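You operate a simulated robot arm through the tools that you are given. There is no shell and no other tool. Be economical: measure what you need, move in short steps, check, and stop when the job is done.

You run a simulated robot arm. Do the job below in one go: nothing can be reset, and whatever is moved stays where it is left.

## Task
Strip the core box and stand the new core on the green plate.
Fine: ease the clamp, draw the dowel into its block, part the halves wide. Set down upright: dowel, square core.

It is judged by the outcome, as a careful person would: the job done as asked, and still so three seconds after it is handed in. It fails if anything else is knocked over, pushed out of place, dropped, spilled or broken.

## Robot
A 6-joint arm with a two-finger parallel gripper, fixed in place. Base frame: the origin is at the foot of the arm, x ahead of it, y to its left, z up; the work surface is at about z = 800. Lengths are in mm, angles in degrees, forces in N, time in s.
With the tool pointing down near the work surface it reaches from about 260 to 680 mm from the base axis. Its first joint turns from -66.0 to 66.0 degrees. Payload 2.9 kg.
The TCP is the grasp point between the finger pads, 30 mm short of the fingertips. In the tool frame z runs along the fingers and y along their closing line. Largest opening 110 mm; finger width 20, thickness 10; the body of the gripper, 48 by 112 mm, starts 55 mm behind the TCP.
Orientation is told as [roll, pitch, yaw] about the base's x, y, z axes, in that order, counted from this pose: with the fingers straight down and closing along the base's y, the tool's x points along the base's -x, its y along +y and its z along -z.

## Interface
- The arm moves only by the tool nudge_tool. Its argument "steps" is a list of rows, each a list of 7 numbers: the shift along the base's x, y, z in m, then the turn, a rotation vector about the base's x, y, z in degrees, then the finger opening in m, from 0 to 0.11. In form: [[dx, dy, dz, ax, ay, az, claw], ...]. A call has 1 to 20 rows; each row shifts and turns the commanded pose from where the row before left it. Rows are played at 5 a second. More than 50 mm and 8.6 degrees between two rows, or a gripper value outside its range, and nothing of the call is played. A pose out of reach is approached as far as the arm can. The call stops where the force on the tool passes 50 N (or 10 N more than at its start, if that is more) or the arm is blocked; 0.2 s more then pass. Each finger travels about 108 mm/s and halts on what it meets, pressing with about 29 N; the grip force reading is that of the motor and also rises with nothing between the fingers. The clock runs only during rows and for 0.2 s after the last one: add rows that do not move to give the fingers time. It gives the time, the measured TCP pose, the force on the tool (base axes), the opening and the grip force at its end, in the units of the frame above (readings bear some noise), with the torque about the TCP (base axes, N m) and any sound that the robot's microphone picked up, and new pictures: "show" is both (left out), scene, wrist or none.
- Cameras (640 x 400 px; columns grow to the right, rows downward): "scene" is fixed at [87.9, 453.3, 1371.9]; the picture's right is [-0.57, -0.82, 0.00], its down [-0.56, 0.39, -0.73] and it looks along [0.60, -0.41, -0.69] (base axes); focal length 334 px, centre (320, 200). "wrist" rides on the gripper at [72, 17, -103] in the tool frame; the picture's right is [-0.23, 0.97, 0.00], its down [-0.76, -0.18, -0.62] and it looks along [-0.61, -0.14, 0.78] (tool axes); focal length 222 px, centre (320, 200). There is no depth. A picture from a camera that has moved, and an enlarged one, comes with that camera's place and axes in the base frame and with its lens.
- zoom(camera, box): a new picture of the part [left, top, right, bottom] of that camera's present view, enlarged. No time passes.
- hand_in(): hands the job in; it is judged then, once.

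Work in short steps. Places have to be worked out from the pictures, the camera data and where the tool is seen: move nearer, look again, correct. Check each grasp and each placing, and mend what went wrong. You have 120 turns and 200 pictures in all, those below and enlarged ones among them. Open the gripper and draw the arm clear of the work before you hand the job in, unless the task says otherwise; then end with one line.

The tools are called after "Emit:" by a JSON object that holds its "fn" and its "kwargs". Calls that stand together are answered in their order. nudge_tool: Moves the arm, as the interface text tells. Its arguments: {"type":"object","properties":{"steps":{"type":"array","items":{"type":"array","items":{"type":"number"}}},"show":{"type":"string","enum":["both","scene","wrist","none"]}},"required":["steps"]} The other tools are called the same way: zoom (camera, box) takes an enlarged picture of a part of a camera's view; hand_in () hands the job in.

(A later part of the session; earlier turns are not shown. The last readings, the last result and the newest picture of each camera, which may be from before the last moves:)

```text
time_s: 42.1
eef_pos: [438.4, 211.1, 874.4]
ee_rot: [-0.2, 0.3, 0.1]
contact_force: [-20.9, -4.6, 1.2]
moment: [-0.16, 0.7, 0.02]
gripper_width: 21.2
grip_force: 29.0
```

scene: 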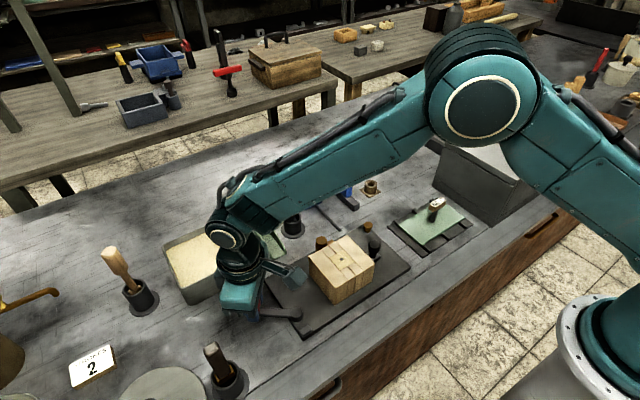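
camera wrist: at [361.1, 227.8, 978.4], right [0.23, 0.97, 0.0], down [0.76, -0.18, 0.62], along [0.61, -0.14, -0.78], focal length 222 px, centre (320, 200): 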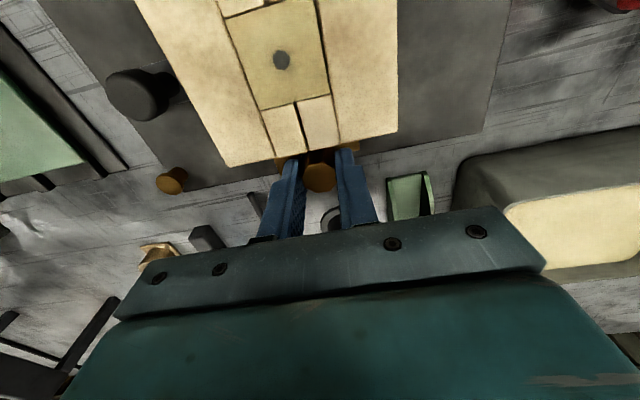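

It moved about 4 mm with 21 N. I pull a little further and look.

Emit:
{"fn": "nudge_tool", "kwargs": {"steps": [[0.003, 0, 0, 0, 0, 0, 0.01], [0.003, 0, 0, 0, 0, 0, 0.01], [0, 0, 0, 0, 0, 0, 0.01]], "show": "wrist"}}

Emit:
{"fn": "zoom", "kwargs": {"camera": "wrist", "box": [220, 100, 420, 230]}}

```text
time_s: 42.9
eef_pos: [444.9, 211.0, 873.4]
ee_rot: [-0.2, 0.3, 0.2]
contact_force: [-19.6, -5.9, 1.5]
moment: [-0.13, 0.68, 0.04]
gripper_width: 20.8
grip_force: 29.2
camera wrist: at [371.6, 227.8, 978.3], right [0.23, 0.97, -0.01], down [0.76, -0.17, 0.62], along [0.6, -0.14, -0.78], focal length 222 px, centre (320, 200)
```

wrist: 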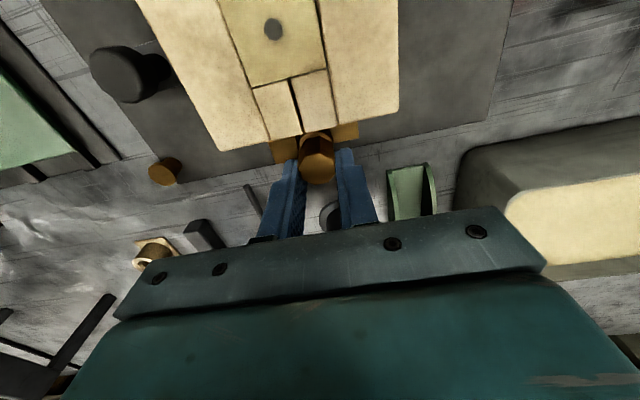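

```text
3.08 times, centred on (320, 165) of wrist
camera zoom: at [371.6, 227.8, 978.3], right [0.23, 0.97, -0.01], down [0.76, -0.17, 0.62], along [0.6, -0.14, -0.78], focal length 684 px, centre (320, 308)
```

zoom: 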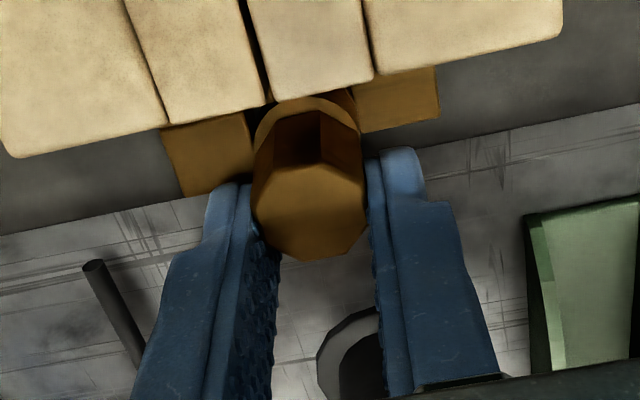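

The horizontal dowel slides out with its knob — reading confirmed. I go on drawing it until its stop.

Emit:
{"fn": "nudge_tool", "kwargs": {"steps": [[0.004, 0, 0, 0, 0, 0, 0.01], [0.004, 0, 0, 0, 0, 0, 0.01], [0.004, 0, 0, 0, 0, 0, 0.01], [0.004, 0, 0, 0, 0, 0, 0.01], [0, 0, 0, 0, 0, 0, 0.01]], "show": "wrist"}}

```text
time_s: 44.1
eef_pos: [461.8, 212.3, 874.5]
ee_rot: [-0.1, -0.2, 0.1]
contact_force: [0.0, 0.0, 0.0]
moment: [-0.01, -0.03, 0.0]
gripper_width: 10.0
grip_force: 0.1
camera wrist: at [389.2, 228.5, 978.5], right [0.23, 0.97, 0.0], down [0.76, -0.18, 0.63], along [0.61, -0.14, -0.78], focal length 222 px, centre (320, 200)
```

wrist: 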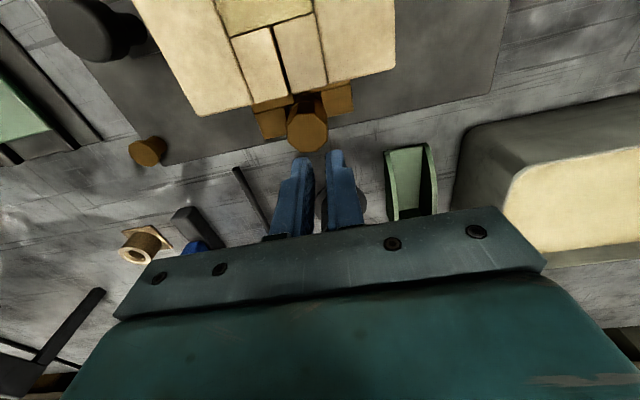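

The fingers slipped off; the knob stayed near x 432. I look closely before choosing a better hold.

Emit:
{"fn": "zoom", "kwargs": {"camera": "wrist", "box": [240, 80, 370, 170]}}

Emit:
{"fn": "zoom", "kwargs": {"camera": "scene", "box": [290, 210, 400, 310]}}

```text
4.44 times, centred on (305, 125) of wrist
camera zoom: at [389.2, 228.5, 978.5], right [0.23, 0.97, 0.0], down [0.76, -0.18, 0.63], along [0.61, -0.14, -0.78], focal length 987 px, centre (387, 533)
```

zoom: 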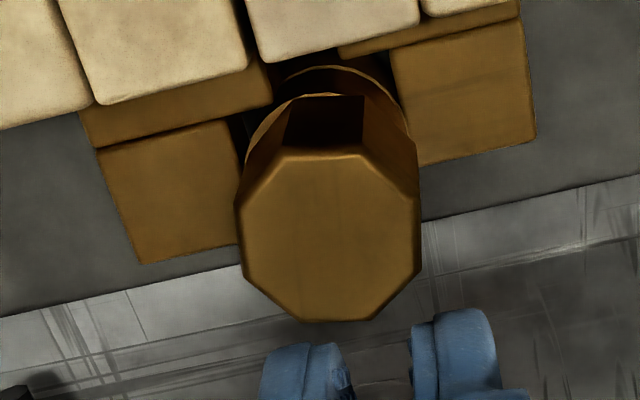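

```text
4.00 times, centred on (345, 260) of scene
camera zoom: at [87.9, 453.3, 1371.9], right [-0.57, -0.82, 0.0], down [-0.56, 0.39, -0.73], along [0.6, -0.41, -0.69], focal length 1336 px, centre (220, -40)
```

zoom: 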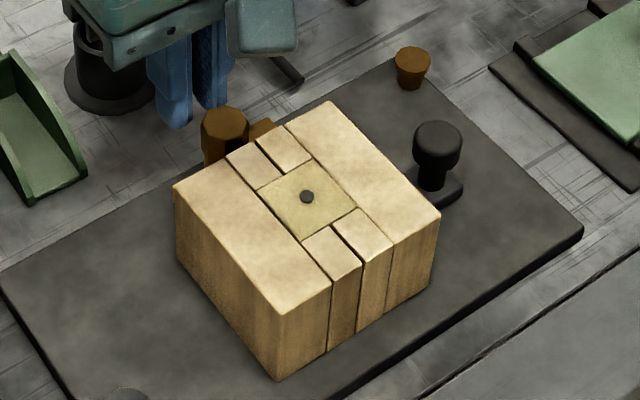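

On closer look the collar is round and upright: it is a vertical pin with an octagonal head between the lugs, so it should lift out, to be stood in the ringed block. I re-straddle the head, grip and try lifting.

Emit:
{"fn": "nudge_tool", "kwargs": {"steps": [[0, 0, 0, 0, 0, 0, 0.045], [0, 0, 0, 0, 0, 0, 0.045], [-0.015, -0.0005, 0, 0, 0, 0, 0.045], [-0.014, -0.0005, 0, 0, 0, 0, 0.045], [0, 0, -0.001, 0, 0, 0, 0.045], [0, 0, 0, 0, 0, 0, 0.02], [0, 0, 0, 0, 0, 0, 0.01], [0, 0, 0, 0, 0, 0, 0.01]], "show": "none"}}

Emit:
{"fn": "nudge_tool", "kwargs": {"steps": [[0, 0, 0.003, 0, 0, 0, 0.01], [0, 0, 0.003, 0, 0, 0, 0.01], [0, 0, 0, 0, 0, 0, 0.01]], "show": "wrist"}}

```text
time_s: 45.9
eef_pos: [432.8, 211.9, 873.9]
ee_rot: [0.0, -0.1, 0.1]
contact_force: [-0.5, -0.3, 0.6]
moment: [0.06, 0.0, -0.01]
gripper_width: 21.2
grip_force: 28.9
```

```text
time_s: 46.7
eef_pos: [433.4, 209.8, 878.2]
ee_rot: [0.0, -0.1, 0.1]
contact_force: [-0.6, 0.3, -0.6]
moment: [0.03, -0.04, -0.02]
gripper_width: 21.0
grip_force: 29.1
camera wrist: at [360.0, 227.2, 983.5], right [0.23, 0.97, 0.0], down [0.76, -0.18, 0.62], along [0.61, -0.14, -0.78], focal length 222 px, centre (320, 200)
```

wrist: 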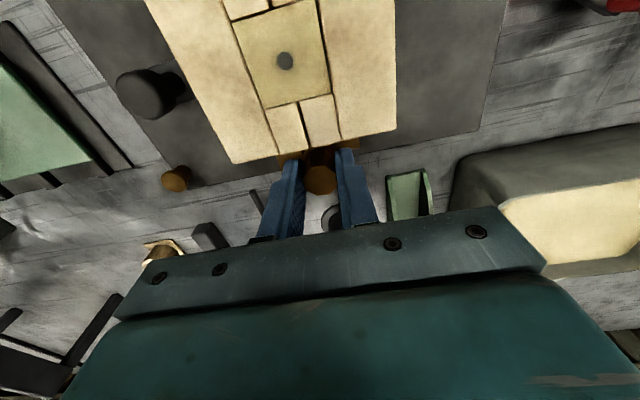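

It rises with no resistance and seems to come along. I lift 20 mm more and look.

Emit:
{"fn": "nudge_tool", "kwargs": {"steps": [[0, 0, 0.005, 0, 0, 0, 0.01], [0, 0, 0.005, 0, 0, 0, 0.01], [0, 0, 0.005, 0, 0, 0, 0.01], [0, 0, 0.005, 0, 0, 0, 0.01], [0, 0, 0, 0, 0, 0, 0.01]], "show": "wrist"}}

Emit:
{"fn": "zoom", "kwargs": {"camera": "wrist", "box": [240, 110, 400, 230]}}

Emit:
{"fn": "zoom", "kwargs": {"camera": "scene", "box": [280, 190, 400, 310]}}

```text
time_s: 47.9
eef_pos: [432.6, 211.0, 900.4]
ee_rot: [0.1, -0.1, 0.1]
contact_force: [-0.2, 1.0, -0.3]
moment: [-0.01, 0.0, -0.01]
gripper_width: 21.1
grip_force: 29.0
camera wrist: at [359.9, 227.7, 1003.6], right [0.23, 0.97, 0.0], down [0.76, -0.18, 0.62], along [0.61, -0.14, -0.78], focal length 222 px, centre (320, 200)
```

wrist: 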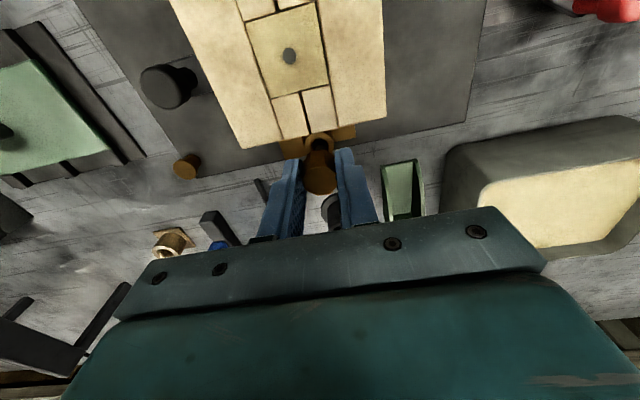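

```text
3.33 times, centred on (320, 170) of wrist
camera zoom: at [359.9, 227.7, 1003.6], right [0.23, 0.97, 0.0], down [0.76, -0.18, 0.62], along [0.61, -0.14, -0.78], focal length 740 px, centre (320, 300)
```

zoom: 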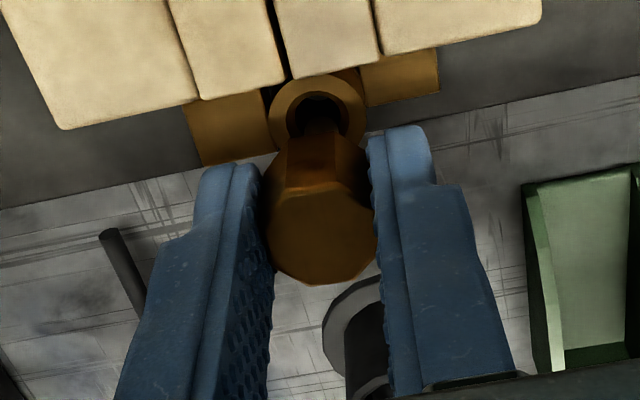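

```text
3.33 times, centred on (340, 250) of scene
camera zoom: at [87.9, 453.3, 1371.9], right [-0.57, -0.82, 0.0], down [-0.56, 0.39, -0.73], along [0.6, -0.41, -0.69], focal length 1114 px, centre (253, 33)
```

zoom: 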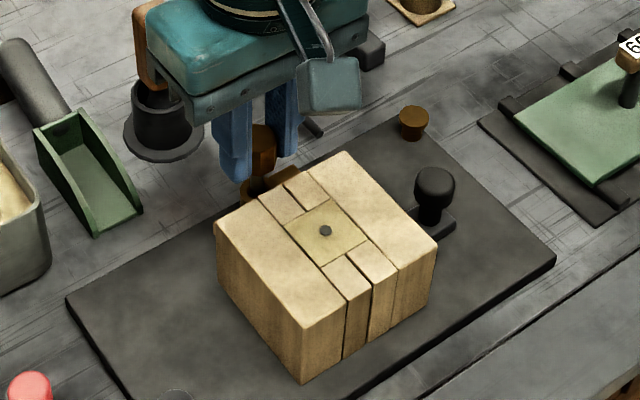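

The dowel comes straight up out of its bored lug. I lift it clear.

Emit:
{"fn": "nudge_tool", "kwargs": {"steps": [[0, 0, 0.01, 0, 0, 0, 0.01], [0, 0, 0.01, 0, 0, 0, 0.01], [0, 0, 0.015, 0, 0, 0, 0.01], [0, 0, 0.02, 0, 0, 0, 0.01], [0, 0, 0.02, 0, 0, 0, 0.01], [0, 0, 0, 0, 0, 0, 0.01]], "show": "scene"}}

Emit:
{"fn": "zoom", "kwargs": {"camera": "scene", "box": [280, 150, 400, 270]}}

Emit:
{"fn": "zoom", "kwargs": {"camera": "scene", "box": [350, 170, 400, 205]}}

```text
time_s: 49.3
eef_pos: [433.7, 210.4, 974.2]
ee_rot: [0.0, -0.1, 0.1]
contact_force: [-0.3, 0.4, -0.5]
moment: [0.02, 0.01, 0.02]
gripper_width: 20.8
grip_force: 29.3
```

scene: 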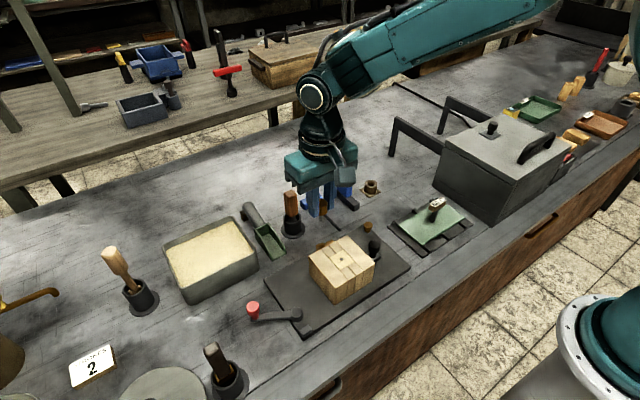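

```text
3.33 times, centred on (340, 210) of scene
camera zoom: at [87.9, 453.3, 1371.9], right [-0.57, -0.82, 0.0], down [-0.56, 0.39, -0.73], along [0.6, -0.41, -0.69], focal length 1114 px, centre (253, 167)
```

zoom: 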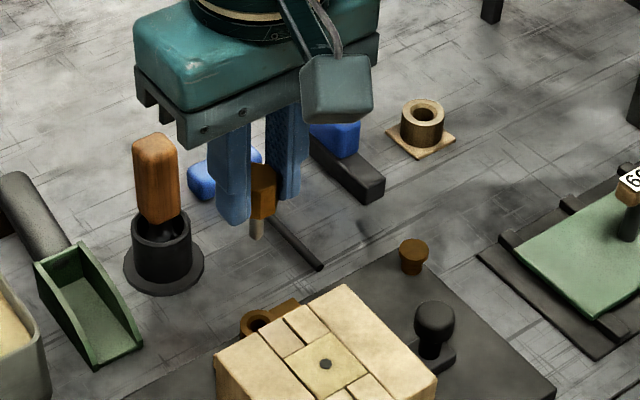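

```text
11.43 times, centred on (375, 188) of scene
camera zoom: at [87.9, 453.3, 1371.9], right [-0.57, -0.82, 0.0], down [-0.56, 0.39, -0.73], along [0.6, -0.41, -0.69], focal length 3818 px, centre (-309, 343)
```

zoom: 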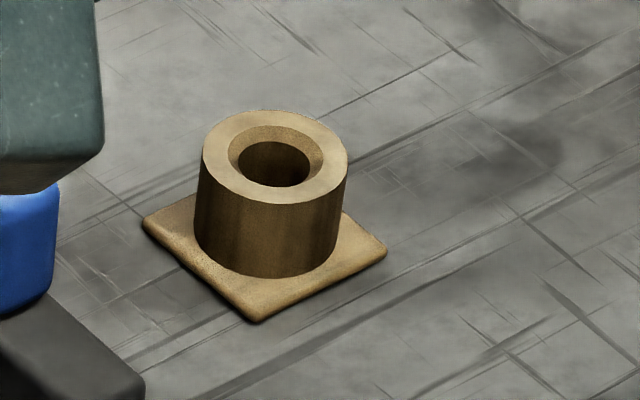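

The dowel (octagonal head, thin shaft about 20 mm, bottom ~59 mm below TCP) is clear. I carry it over toward the ringed block near (533, -6), stopping short to measure it with the wrist camera.

Emit:
{"fn": "nudge_tool", "kwargs": {"steps": [[0.01, -0.025, 0, 0, 0, 0, 0.01], [0.01, -0.025, 0, 0, 0, 0, 0.01], [0.01, -0.025, 0, 0, 0, 0, 0.01], [0.01, -0.025, 0, 0, 0, 0, 0.01], [0.01, -0.025, 0, 0, 0, 0, 0.01], [0.01, -0.025, 0, 0, 0, 0, 0.01], [0.01, -0.025, 0, 0, 0, 0, 0.01], [0.005, -0.025, 0, 0, 0, 0, 0.01], [0, -0.015, 0, 0, 0, 0, 0.01], [0, 0, 0, 0, 0, 0, 0.01], [0, 0, 0, 0, 0, 0, 0.01]], "show": "wrist"}}

Emit:
{"fn": "zoom", "kwargs": {"camera": "wrist", "box": [250, 100, 400, 230]}}

```text
time_s: 51.7
eef_pos: [509.1, -5.1, 974.5]
ee_rot: [0.1, -0.1, 0.1]
contact_force: [0.2, -0.1, -0.7]
moment: [0.0, 0.0, -0.03]
gripper_width: 21.0
grip_force: 29.6
camera wrist: at [435.6, 12.1, 1078.8], right [0.23, 0.97, 0.0], down [0.76, -0.18, 0.62], along [0.61, -0.14, -0.78], focal length 222 px, centre (320, 200)
```

wrist: 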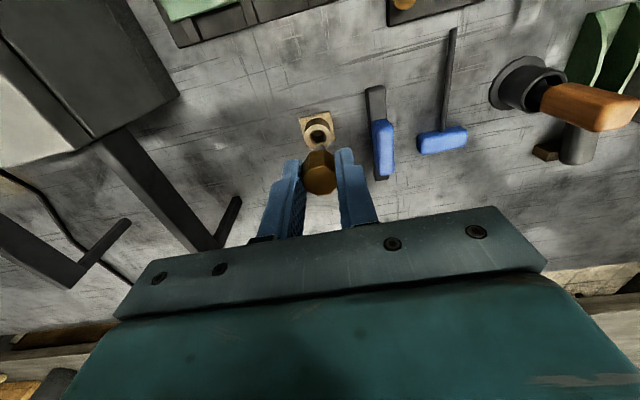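

```text
3.08 times, centred on (325, 165) of wrist
camera zoom: at [435.6, 12.1, 1078.8], right [0.23, 0.97, 0.0], down [0.76, -0.18, 0.62], along [0.61, -0.14, -0.78], focal length 684 px, centre (305, 308)
```

zoom: 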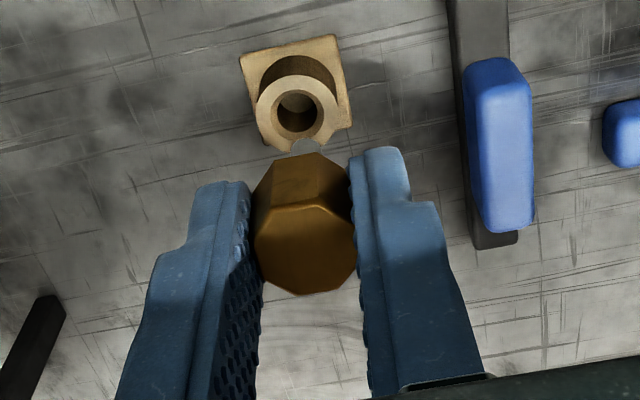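

Wrist view puts the hole at about (537, -15). I move over it and lower partway, then re-measure.

Emit:
{"fn": "nudge_tool", "kwargs": {"steps": [[0.014, -0.005, 0, 0, 0, 0, 0.01], [0.013, -0.005, 0, 0, 0, 0, 0.01], [0, 0, -0.02, 0, 0, 0, 0.01], [0, 0, -0.02, 0, 0, 0, 0.01], [0, 0, -0.02, 0, 0, 0, 0.01], [0, 0, 0, 0, 0, 0, 0.01]], "show": "wrist"}}

Emit:
{"fn": "zoom", "kwargs": {"camera": "wrist", "box": [270, 110, 370, 190]}}

Emit:
{"fn": "zoom", "kwargs": {"camera": "scene", "box": [340, 140, 410, 210]}}

```text
time_s: 53.1
eef_pos: [535.1, -13.1, 913.9]
ee_rot: [0.0, -0.1, 0.1]
contact_force: [0.7, 0.6, -0.5]
moment: [0.02, 0.0, 0.02]
gripper_width: 20.8
grip_force: 28.7
camera wrist: at [462.0, 2.7, 1018.3], right [0.23, 0.97, 0.0], down [0.76, -0.18, 0.62], along [0.61, -0.14, -0.78], focal length 222 px, centre (320, 200)
```

wrist: 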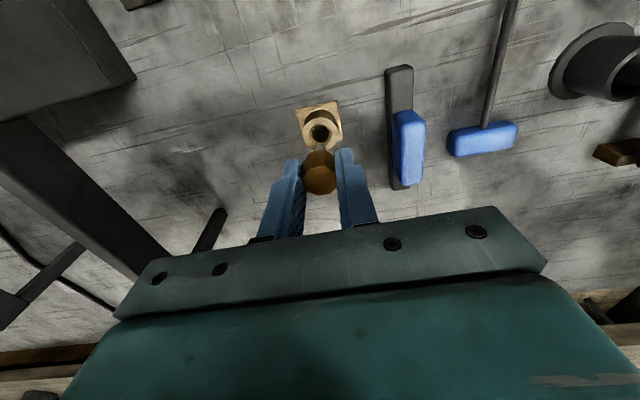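

```text
5.00 times, centred on (320, 150) of wrist
camera zoom: at [462.0, 2.7, 1018.3], right [0.23, 0.97, 0.0], down [0.76, -0.18, 0.62], along [0.61, -0.14, -0.78], focal length 1111 px, centre (320, 450)
```

zoom: 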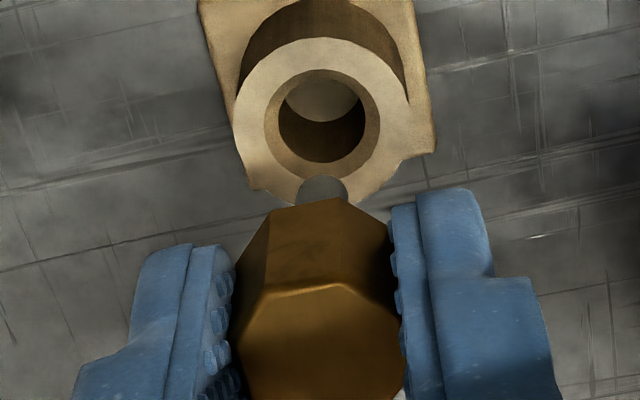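

```text
5.71 times, centred on (375, 175) of scene
camera zoom: at [87.9, 453.3, 1371.9], right [-0.57, -0.82, 0.0], down [-0.56, 0.39, -0.73], along [0.6, -0.41, -0.69], focal length 1909 px, centre (6, 343)
```

zoom: 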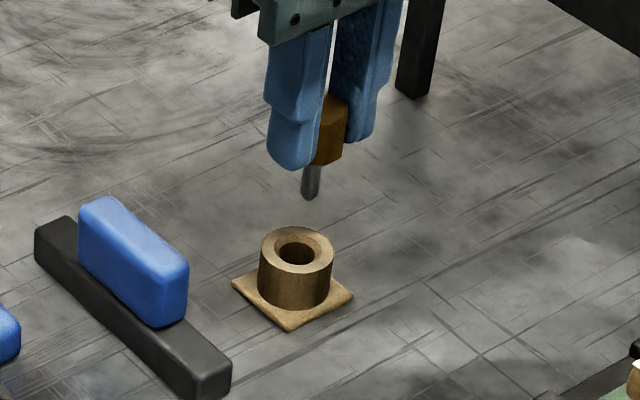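

Tip is near (537.7, -14) and hole about (539–543, -15), depending on ring height. I lower to just above the ring and compare again.

Emit:
{"fn": "nudge_tool", "kwargs": {"steps": [[0.002, -0.001, -0.01, 0, 0, 0, 0.01], [0, 0, -0.01, 0, 0, 0, 0.01], [0, 0, 0, 0, 0, 0, 0.01]], "show": "wrist"}}

Emit:
{"fn": "zoom", "kwargs": {"camera": "wrist", "box": [270, 110, 370, 190]}}

Emit:
{"fn": "zoom", "kwargs": {"camera": "scene", "box": [340, 140, 410, 210]}}

```text
time_s: 53.9
eef_pos: [537.8, -14.8, 894.2]
ee_rot: [0.0, 0.0, 0.0]
contact_force: [0.9, 0.4, -0.1]
moment: [0.0, -0.05, 0.0]
gripper_width: 21.1
grip_force: 29.0
camera wrist: at [464.0, 1.8, 998.4], right [0.23, 0.97, 0.0], down [0.76, -0.18, 0.62], along [0.61, -0.14, -0.78], focal length 222 px, centre (320, 200)
```

wrist: 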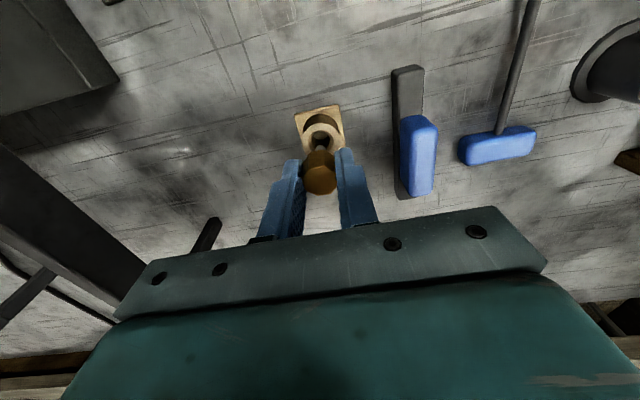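

```text
5.00 times, centred on (320, 150) of wrist
camera zoom: at [464.0, 1.8, 998.4], right [0.23, 0.97, 0.0], down [0.76, -0.18, 0.62], along [0.61, -0.14, -0.78], focal length 1111 px, centre (320, 450)
```

zoom: 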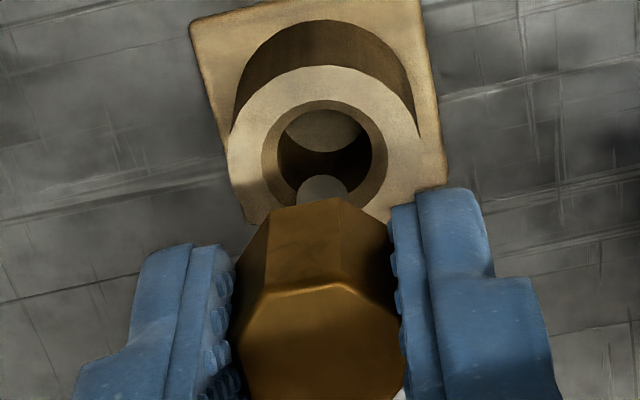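

```text
5.71 times, centred on (375, 175) of scene
camera zoom: at [87.9, 453.3, 1371.9], right [-0.57, -0.82, 0.0], down [-0.56, 0.39, -0.73], along [0.6, -0.41, -0.69], focal length 1909 px, centre (6, 343)
```

zoom: 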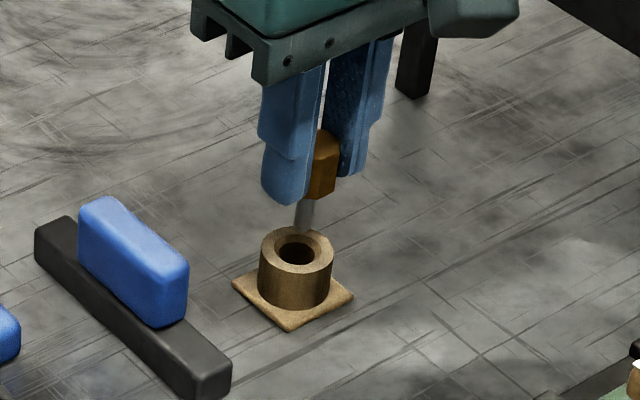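

Comparing views, the tip needs about 2 mm more in +x, and ring top is near z 817. I shift, lower to the rim and look again.

Emit:
{"fn": "nudge_tool", "kwargs": {"steps": [[0.002, 0, -0.008, 0, 0, 0, 0.01], [0, 0, -0.007, 0, 0, 0, 0.01], [0, 0, 0, 0, 0, 0, 0.01]], "show": "wrist"}}

Emit:
{"fn": "zoom", "kwargs": {"camera": "wrist", "box": [270, 110, 370, 190]}}

Emit:
{"fn": "zoom", "kwargs": {"camera": "scene", "box": [340, 150, 400, 210]}}

```text
time_s: 54.7
eef_pos: [540.1, -16.1, 878.5]
ee_rot: [0.0, 0.0, 0.1]
contact_force: [-0.1, -0.2, 0.2]
moment: [0.01, -0.05, -0.02]
gripper_width: 21.1
grip_force: 28.3
camera wrist: at [466.4, 1.4, 983.1], right [0.23, 0.97, 0.0], down [0.76, -0.18, 0.62], along [0.61, -0.14, -0.78], focal length 222 px, centre (320, 200)
```

wrist: 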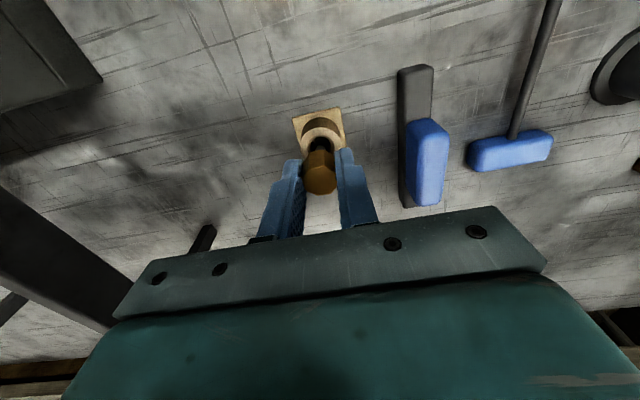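

```text
5.00 times, centred on (320, 150) of wrist
camera zoom: at [466.4, 1.4, 983.1], right [0.23, 0.97, 0.0], down [0.76, -0.18, 0.62], along [0.61, -0.14, -0.78], focal length 1111 px, centre (320, 450)
```

zoom: 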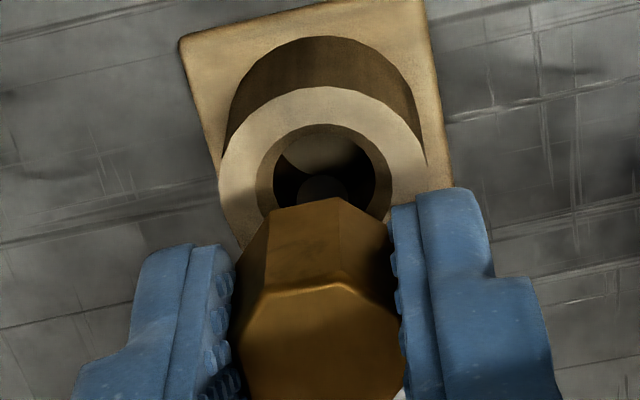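

```text
6.67 times, centred on (370, 180) of scene
camera zoom: at [87.9, 453.3, 1371.9], right [-0.57, -0.82, 0.0], down [-0.56, 0.39, -0.73], along [0.6, -0.41, -0.69], focal length 2228 px, centre (-13, 333)
```

zoom: 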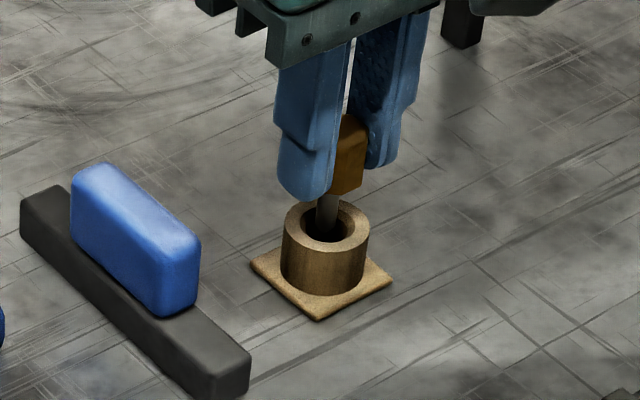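

The shaft is entering the hole centrally. I lower gently until it seats.

Emit:
{"fn": "nudge_tool", "kwargs": {"steps": [[0, 0.0007, -0.004, 0, 0, 0, 0.01], [0, 0, -0.004, 0, 0, 0, 0.01], [0, 0, -0.004, 0, 0, 0, 0.01], [0, 0, 0, 0, 0, 0, 0.01]], "show": "none"}}

Emit:
{"fn": "zoom", "kwargs": {"camera": "scene", "box": [340, 150, 400, 210]}}

```text
time_s: 55.7
eef_pos: [539.6, -13.6, 866.9]
ee_rot: [-0.1, -0.1, 0.1]
contact_force: [0.5, -0.9, -0.2]
moment: [-0.01, 0.03, 0.04]
gripper_width: 20.9
grip_force: 29.0
```

```text
6.67 times, centred on (370, 180) of scene
camera zoom: at [87.9, 453.3, 1371.9], right [-0.57, -0.82, 0.0], down [-0.56, 0.39, -0.73], along [0.6, -0.41, -0.69], focal length 2228 px, centre (-13, 333)
```

zoom: 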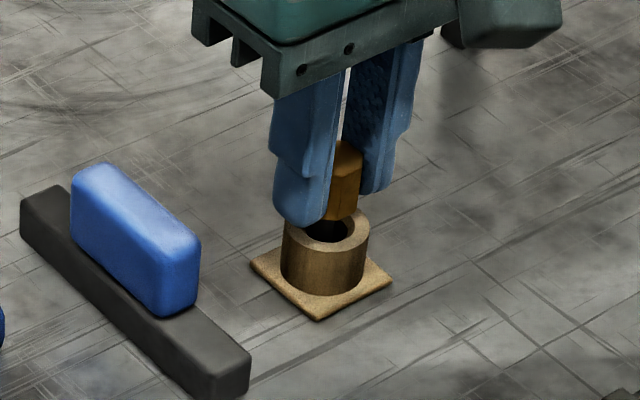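

Nearly seated; smaller steps until contact.

Emit:
{"fn": "nudge_tool", "kwargs": {"steps": [[0, 0, -0.003, 0, 0, 0, 0.01], [0, 0, -0.003, 0, 0, 0, 0.01], [0, 0, -0.002, 0, 0, 0, 0.01], [0, 0, 0, 0, 0, 0, 0.01]], "show": "none"}}

Emit:
{"fn": "zoom", "kwargs": {"camera": "scene", "box": [340, 150, 400, 210]}}

```text
time_s: 56.7
eef_pos: [540.4, -13.9, 861.2]
ee_rot: [-0.1, -0.1, 0.1]
contact_force: [-6.6, 0.5, 16.4]
moment: [-0.02, 0.34, -0.01]
gripper_width: 21.1
grip_force: 29.3
```

```text
6.67 times, centred on (370, 180) of scene
camera zoom: at [87.5, 453.3, 1372.0], right [-0.57, -0.82, 0.0], down [-0.56, 0.39, -0.73], along [0.6, -0.41, -0.69], focal length 2228 px, centre (-13, 333)
```

zoom: 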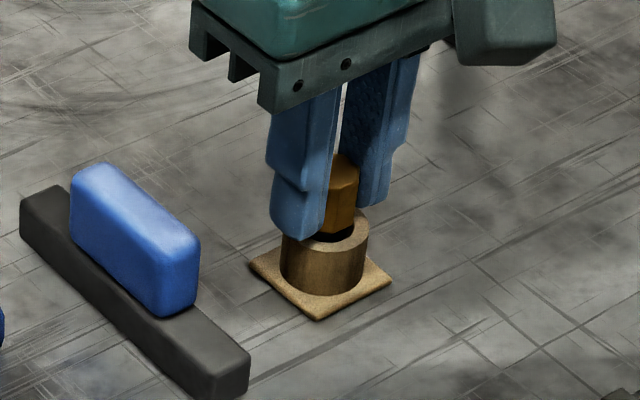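

Contact at 16 N: seated. I open a little to release and check.

Emit:
{"fn": "nudge_tool", "kwargs": {"steps": [[0, 0, 0.001, 0, 0, 0, 0.01], [0, 0, 0, 0, 0, 0, 0.028], [0, 0, 0, 0, 0, 0, 0.035], [0, 0, 0, 0, 0, 0, 0.035]], "show": "wrist"}}

Emit:
{"fn": "zoom", "kwargs": {"camera": "scene", "box": [340, 150, 400, 210]}}

```text
time_s: 57.7
eef_pos: [539.4, -14.3, 859.4]
ee_rot: [0.0, 0.0, 0.1]
contact_force: [-0.2, 0.7, -0.2]
moment: [0.0, 0.0, -0.01]
gripper_width: 34.8
grip_force: 0.0
camera wrist: at [466.2, 2.4, 964.4], right [0.23, 0.97, 0.0], down [0.76, -0.18, 0.62], along [0.61, -0.14, -0.78], focal length 222 px, centre (320, 200)
```

wrist: 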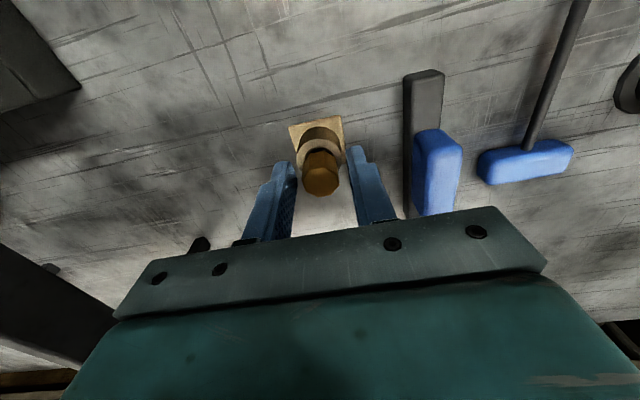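

```text
6.67 times, centred on (370, 180) of scene
camera zoom: at [87.9, 453.3, 1371.9], right [-0.57, -0.82, 0.0], down [-0.56, 0.39, -0.73], along [0.6, -0.41, -0.69], focal length 2228 px, centre (-13, 333)
```

zoom: 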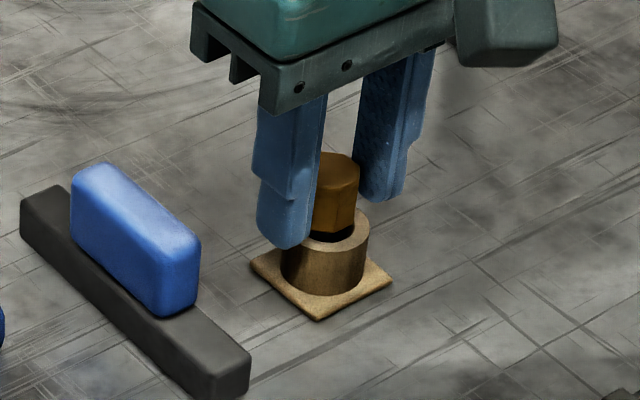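

The dowel stands in its block. I lift off and check it is upright and fully down.

Emit:
{"fn": "nudge_tool", "kwargs": {"steps": [[0, 0, 0, 0, 0, 0, 0.045], [0, 0, 0.02, 0, 0, 0, 0.045], [0, 0, 0.03, 0, 0, 0, 0.045], [0, 0, 0.03, 0, 0, 0, 0.045], [0, 0, 0.03, 0, 0, 0, 0.06], [0, 0, 0, 0, 0, 0, 0.06]], "show": "wrist"}}

Emit:
{"fn": "zoom", "kwargs": {"camera": "scene", "box": [340, 150, 400, 210]}}

Emit:
{"fn": "zoom", "kwargs": {"camera": "wrist", "box": [260, 80, 380, 170]}}

```text
time_s: 59.1
eef_pos: [539.8, -15.3, 971.8]
ee_rot: [-0.1, 0.0, 0.2]
contact_force: [0.2, -0.3, 0.5]
moment: [0.01, -0.01, -0.02]
gripper_width: 60.2
grip_force: 0.1
camera wrist: at [466.1, 2.2, 1074.8], right [0.23, 0.97, 0.0], down [0.76, -0.18, 0.62], along [0.61, -0.14, -0.78], focal length 222 px, centre (320, 200)
```

wrist: 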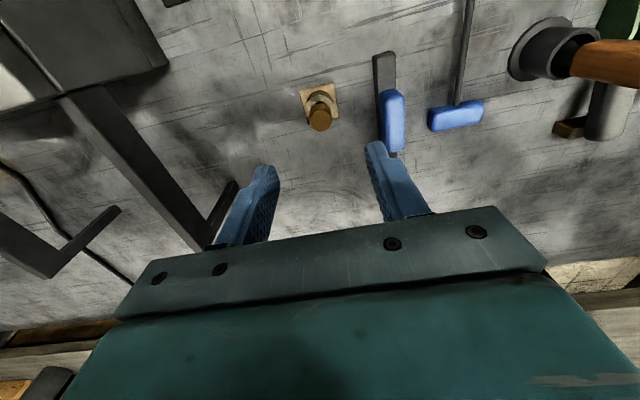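

```text
6.67 times, centred on (370, 180) of scene
camera zoom: at [87.9, 453.3, 1371.9], right [-0.57, -0.82, 0.0], down [-0.56, 0.39, -0.73], along [0.6, -0.41, -0.69], focal length 2228 px, centre (-13, 333)
```

zoom: 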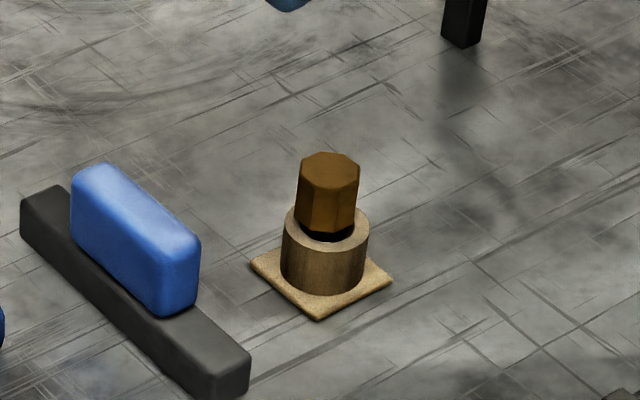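

```text
4.44 times, centred on (320, 125) of wrist
camera zoom: at [466.1, 2.2, 1074.8], right [0.23, 0.97, 0.0], down [0.76, -0.18, 0.62], along [0.61, -0.14, -0.78], focal length 987 px, centre (320, 533)
```

zoom: 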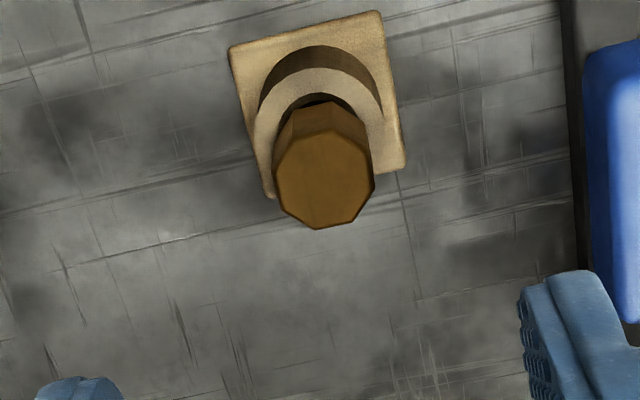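

Dowel stands well. Next the dark knob of the -y half near (368, 130): I go above it.

Emit:
{"fn": "nudge_tool", "kwargs": {"steps": [[-0.025, 0.02, 0, 0, 0, 0, 0.06], [-0.025, 0.02, 0, 0, 0, 0, 0.06], [-0.025, 0.02, 0, 0, 0, 0, 0.06], [-0.025, 0.02, 0, 0, 0, 0, 0.06], [-0.025, 0.02, 0, 0, 0, 0, 0.06], [-0.025, 0.02, 0, 0, 0, 0, 0.05], [-0.02, 0.025, 0, 0, 0, 0, 0.05], [0, 0, 0, 0, 0, 0, 0.05], [0, 0, 0, 0, 0, 0, 0.05]], "show": "both"}}

Emit:
{"fn": "zoom", "kwargs": {"camera": "wrist", "box": [240, 70, 480, 210]}}

```text
time_s: 61.1
eef_pos: [370.3, 129.2, 969.0]
ee_rot: [0.0, -0.1, 0.1]
contact_force: [-0.1, -0.4, -0.9]
moment: [0.03, -0.04, -0.02]
gripper_width: 50.0
grip_force: 0.1
camera wrist: at [296.4, 147.5, 1073.7], right [0.23, 0.97, 0.0], down [0.76, -0.18, 0.62], along [0.61, -0.14, -0.78], focal length 222 px, centre (320, 200)
```

scene: 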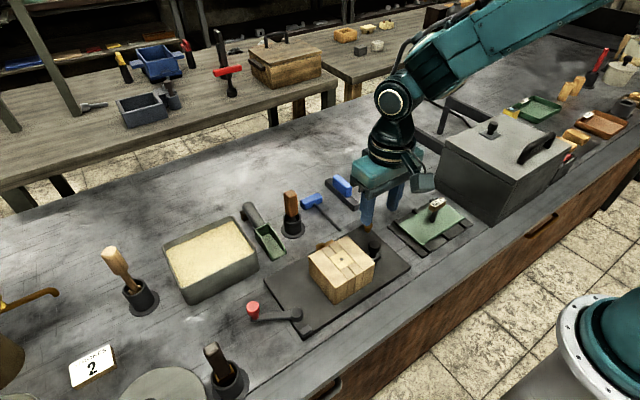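
wrist: 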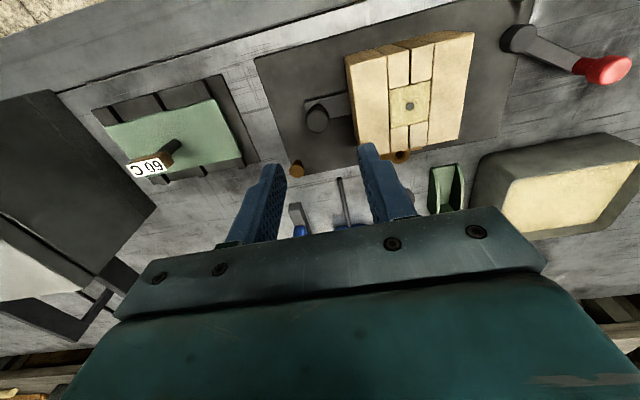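

```text
2.67 times, centred on (360, 140) of wrist
camera zoom: at [296.4, 147.5, 1073.7], right [0.23, 0.97, 0.0], down [0.76, -0.18, 0.62], along [0.61, -0.14, -0.78], focal length 592 px, centre (213, 360)
```

zoom: 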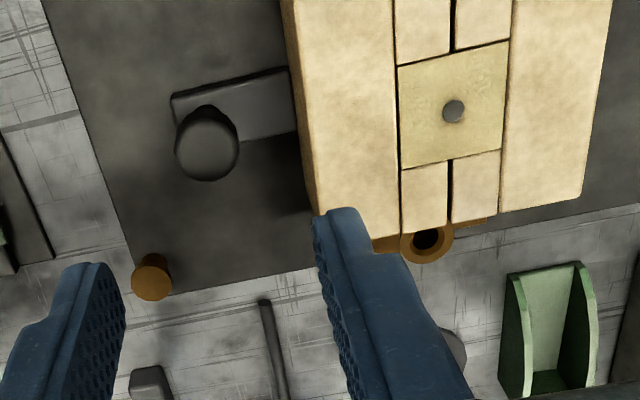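

Knob at about (366, 130), top ~z 860. I lower with a narrow opening so the inner finger fits between knob and box.

Emit:
{"fn": "nudge_tool", "kwargs": {"steps": [[-0.003, 0, -0.03, 0, 0, 0, 0.04], [0, 0, -0.03, 0, 0, 0, 0.038], [0, 0, -0.03, 0, 0, 0, 0.038], [0, 0, 0, 0, 0, 0, 0.038]], "show": "wrist"}}

Emit:
{"fn": "zoom", "kwargs": {"camera": "wrist", "box": [250, 100, 400, 230]}}

```text
time_s: 62.1
eef_pos: [367.5, 130.9, 880.4]
ee_rot: [0.1, -0.1, 0.1]
contact_force: [0.2, -0.2, 1.1]
moment: [0.0, 0.02, -0.03]
gripper_width: 37.8
grip_force: 0.0
camera wrist: at [293.5, 147.9, 984.8], right [0.23, 0.97, 0.0], down [0.76, -0.18, 0.62], along [0.61, -0.14, -0.78], focal length 222 px, centre (320, 200)
```

wrist: 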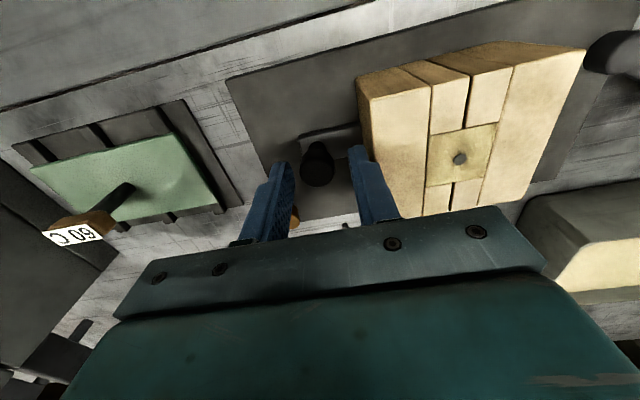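

```text
3.08 times, centred on (325, 165) of wrist
camera zoom: at [293.5, 147.9, 984.8], right [0.23, 0.97, 0.0], down [0.76, -0.18, 0.62], along [0.61, -0.14, -0.78], focal length 684 px, centre (305, 308)
```

zoom: 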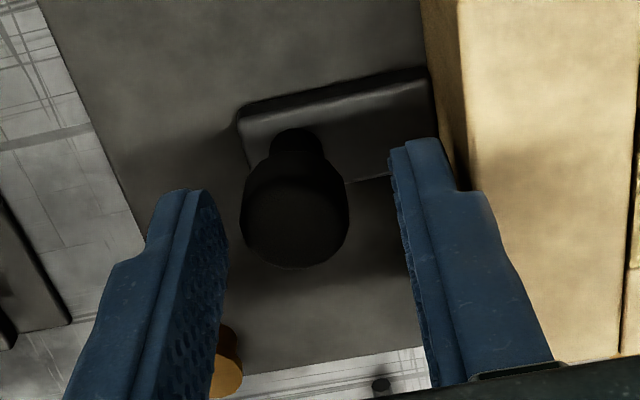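

Clear on both sides; I lower 22 mm and close on the knob.

Emit:
{"fn": "nudge_tool", "kwargs": {"steps": [[0, -0.001, -0.011, 0, 0, 0, 0.036], [0, 0, -0.011, 0, 0, 0, 0.036], [0, 0, 0, 0, 0, 0, 0.015], [0, 0, 0, 0, 0, 0, 0.01], [0, 0, 0, 0, 0, 0, 0.01]], "show": "none"}}

```text
time_s: 63.3
eef_pos: [366.6, 128.3, 858.7]
ee_rot: [-0.1, -0.1, 0.0]
contact_force: [-0.9, -15.3, 12.0]
moment: [-0.25, 0.12, -0.1]
gripper_width: 23.5
grip_force: 45.1
```

Held (23.5 mm). I draw it gently toward -y.

Emit:
{"fn": "nudge_tool", "kwargs": {"steps": [[0, -0.002, 0.001, 0, 0, 0, 0.01], [0, -0.003, 0, 0, 0, 0, 0.01], [0, -0.003, 0, 0, 0, 0, 0.01], [0, 0, 0, 0, 0, 0, 0.01]], "show": "wrist"}}

Emit:
{"fn": "zoom", "kwargs": {"camera": "scene", "box": [290, 210, 410, 310]}}

```text
time_s: 64.3
eef_pos: [366.1, 121.5, 859.9]
ee_rot: [0.0, -0.2, 0.2]
contact_force: [7.8, 0.4, -23.2]
moment: [0.09, -0.53, 0.2]
gripper_width: 23.5
grip_force: 44.9
camera wrist: at [293.1, 138.8, 963.0], right [0.23, 0.97, 0.0], down [0.76, -0.18, 0.62], along [0.61, -0.14, -0.78], focal length 222 px, centre (320, 200)
```

wrist: 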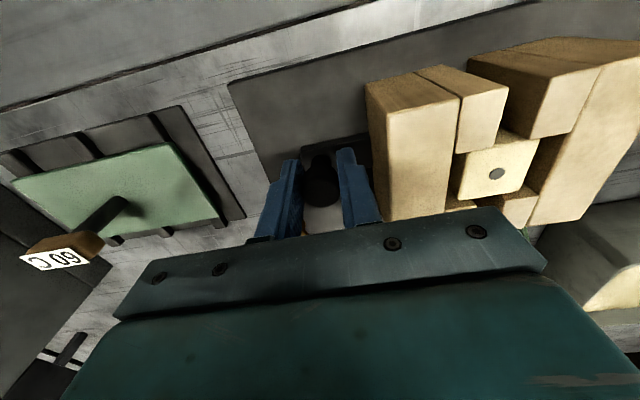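

```text
4.00 times, centred on (350, 260) of scene
camera zoom: at [88.3, 453.5, 1371.9], right [-0.57, -0.82, 0.0], down [-0.56, 0.39, -0.73], along [0.6, -0.41, -0.69], focal length 1336 px, centre (200, -40)
```

zoom: 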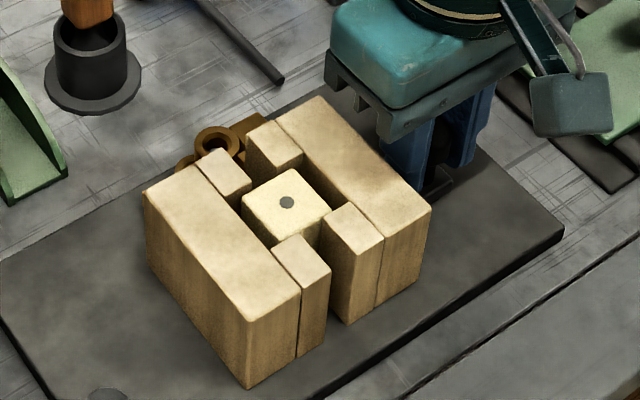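

Both halves part together and the core stands free between them. I draw further until they are wide.

Emit:
{"fn": "nudge_tool", "kwargs": {"steps": [[0, -0.004, -0.001, 0, 0, 0, 0.01], [0, -0.004, 0, 0, 0, 0, 0.01], [0, -0.004, 0, 0, 0, 0, 0.01], [0, 0, 0, 0, 0, 0, 0.01]], "show": "none"}}

Emit:
{"fn": "zoom", "kwargs": {"camera": "scene", "box": [270, 200, 420, 320]}}

```text
time_s: 65.3
eef_pos: [366.4, 108.7, 859.0]
ee_rot: [0.1, -0.1, 0.1]
contact_force: [-0.4, 1.0, 6.5]
moment: [0.01, 0.14, -0.01]
gripper_width: 23.1
grip_force: 45.0
```

```text
3.33 times, centred on (345, 260) of scene
camera zoom: at [87.8, 453.3, 1371.9], right [-0.57, -0.82, 0.0], down [-0.56, 0.39, -0.73], along [0.6, -0.41, -0.69], focal length 1114 px, centre (237, 0)
```

zoom: 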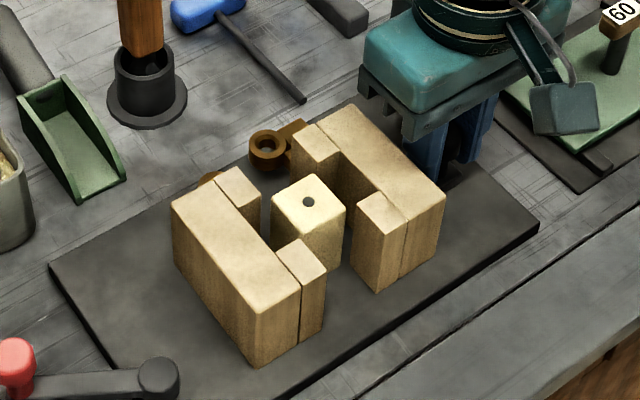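

Parting nicely; continue toward the stop.

Emit:
{"fn": "nudge_tool", "kwargs": {"steps": [[0, -0.004, 0, 0, 0, 0, 0.01], [0, -0.004, 0, 0, 0, 0, 0.01], [0, -0.004, 0, 0, 0, 0, 0.01], [0, -0.004, 0, 0, 0, 0, 0.01], [0, 0, 0, 0, 0, 0, 0.01]], "show": "none"}}

Emit:
{"fn": "zoom", "kwargs": {"camera": "scene", "box": [270, 200, 420, 320]}}

```text
time_s: 66.5
eef_pos: [365.9, 92.9, 858.8]
ee_rot: [0.0, 0.0, 0.0]
contact_force: [-6.1, 1.1, 24.0]
moment: [0.04, -0.33, 0.03]
gripper_width: 23.1
grip_force: 44.7
```

```text
3.33 times, centred on (345, 260) of scene
camera zoom: at [87.4, 453.3, 1372.0], right [-0.57, -0.82, 0.0], down [-0.56, 0.39, -0.73], along [0.6, -0.41, -0.69], focal length 1114 px, centre (237, 0)
```

zoom: 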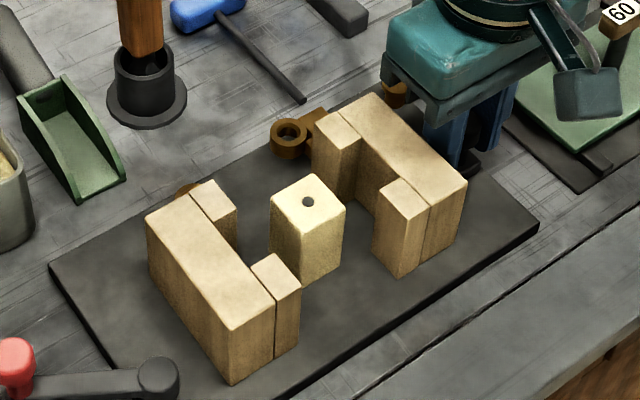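

Wide, no stop yet; I continue with smaller steps to find it.

Emit:
{"fn": "nudge_tool", "kwargs": {"steps": [[0, -0.003, 0.001, 0, 0, 0, 0.01], [0, -0.003, 0, 0, 0, 0, 0.01], [0, -0.002, 0, 0, 0, 0, 0.01], [0, -0.002, 0, 0, 0, 0, 0.01], [0, 0, 0, 0, 0, 0, 0.01]], "show": "wrist"}}

Emit:
{"fn": "zoom", "kwargs": {"camera": "scene", "box": [270, 200, 420, 320]}}

```text
time_s: 67.7
eef_pos: [366.8, 85.2, 859.0]
ee_rot: [0.3, -0.1, 0.2]
contact_force: [5.6, 22.9, -15.3]
moment: [0.02, -0.17, 0.03]
gripper_width: 23.2
grip_force: 44.5
camera wrist: at [293.0, 101.9, 963.0], right [0.22, 0.98, 0.0], down [0.76, -0.18, 0.62], along [0.61, -0.13, -0.78], focal length 222 px, centre (320, 200)
```

wrist: 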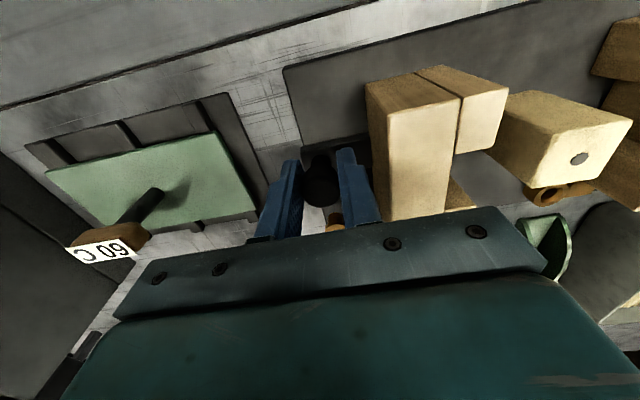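

```text
3.33 times, centred on (345, 260) of scene
camera zoom: at [88.2, 453.9, 1371.7], right [-0.57, -0.82, 0.0], down [-0.56, 0.39, -0.73], along [0.6, -0.41, -0.69], focal length 1114 px, centre (237, 0)
```

zoom: 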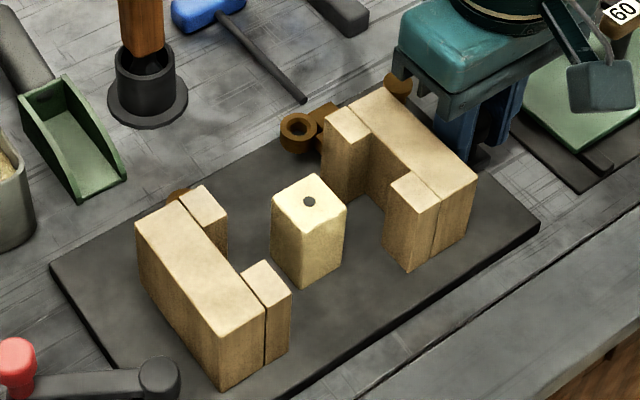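

At the stop (about 45 mm each). I ease off, release the knob and lift clear.

Emit:
{"fn": "nudge_tool", "kwargs": {"steps": [[0, 0.002, 0.0005, 0, 0, 0, 0.01], [0, 0, 0, 0, 0, 0, 0.036], [0, 0, 0, 0, 0, 0, 0.036], [0, 0, 0.03, 0, 0, 0, 0.036], [0, 0, 0.03, 0, 0, 0, 0.04], [0, 0.02, 0.03, 0, 0, 0, 0.06], [0.003, 0.04, 0, 0, 0, 0, 0.07], [0.003, 0.04, 0, 0, 0, 0, 0.07], [0.002, 0.024, 0, 0, 0, 0, 0.07], [0, 0, 0, 0, 0, 0, 0.07], [0, 0, 0, 0, 0, 0, 0.07]], "show": "both"}}

Emit:
{"fn": "zoom", "kwargs": {"camera": "wrist", "box": [200, 60, 440, 210]}}

```text
time_s: 70.1
eef_pos: [374.3, 209.9, 949.5]
ee_rot: [0.0, 0.0, 0.1]
contact_force: [-0.3, -0.2, 0.6]
moment: [0.0, -0.01, 0.01]
gripper_width: 69.8
grip_force: 0.1
camera wrist: at [301.4, 226.5, 1053.9], right [0.23, 0.97, 0.0], down [0.76, -0.18, 0.62], along [0.61, -0.14, -0.78], focal length 222 px, centre (320, 200)
```

scene: 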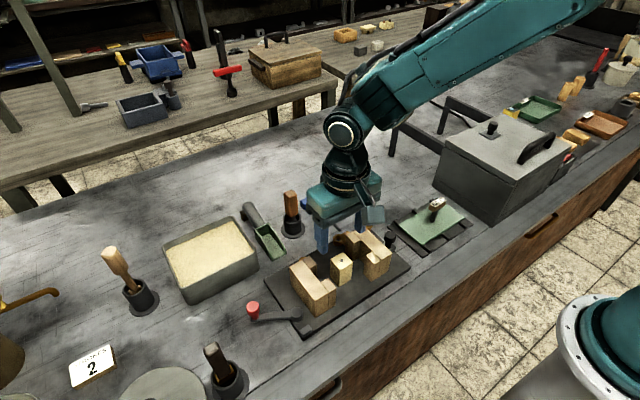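
wrist: 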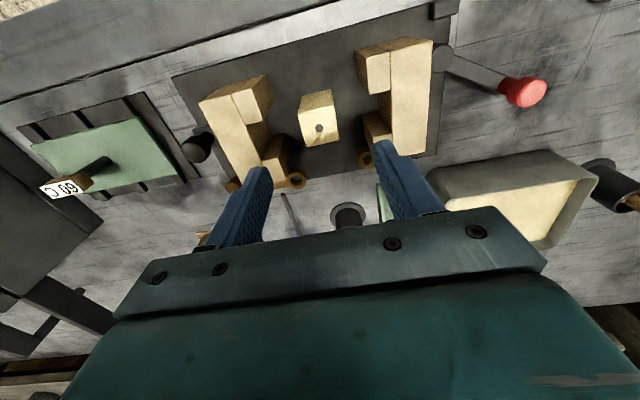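

```text
2.67 times, centred on (320, 135) of wrist
camera zoom: at [301.4, 226.5, 1053.9], right [0.23, 0.97, 0.0], down [0.76, -0.18, 0.62], along [0.61, -0.14, -0.78], focal length 592 px, centre (320, 373)
```

zoom: 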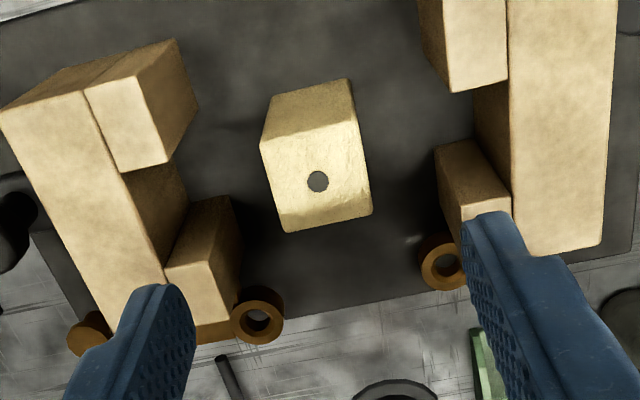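

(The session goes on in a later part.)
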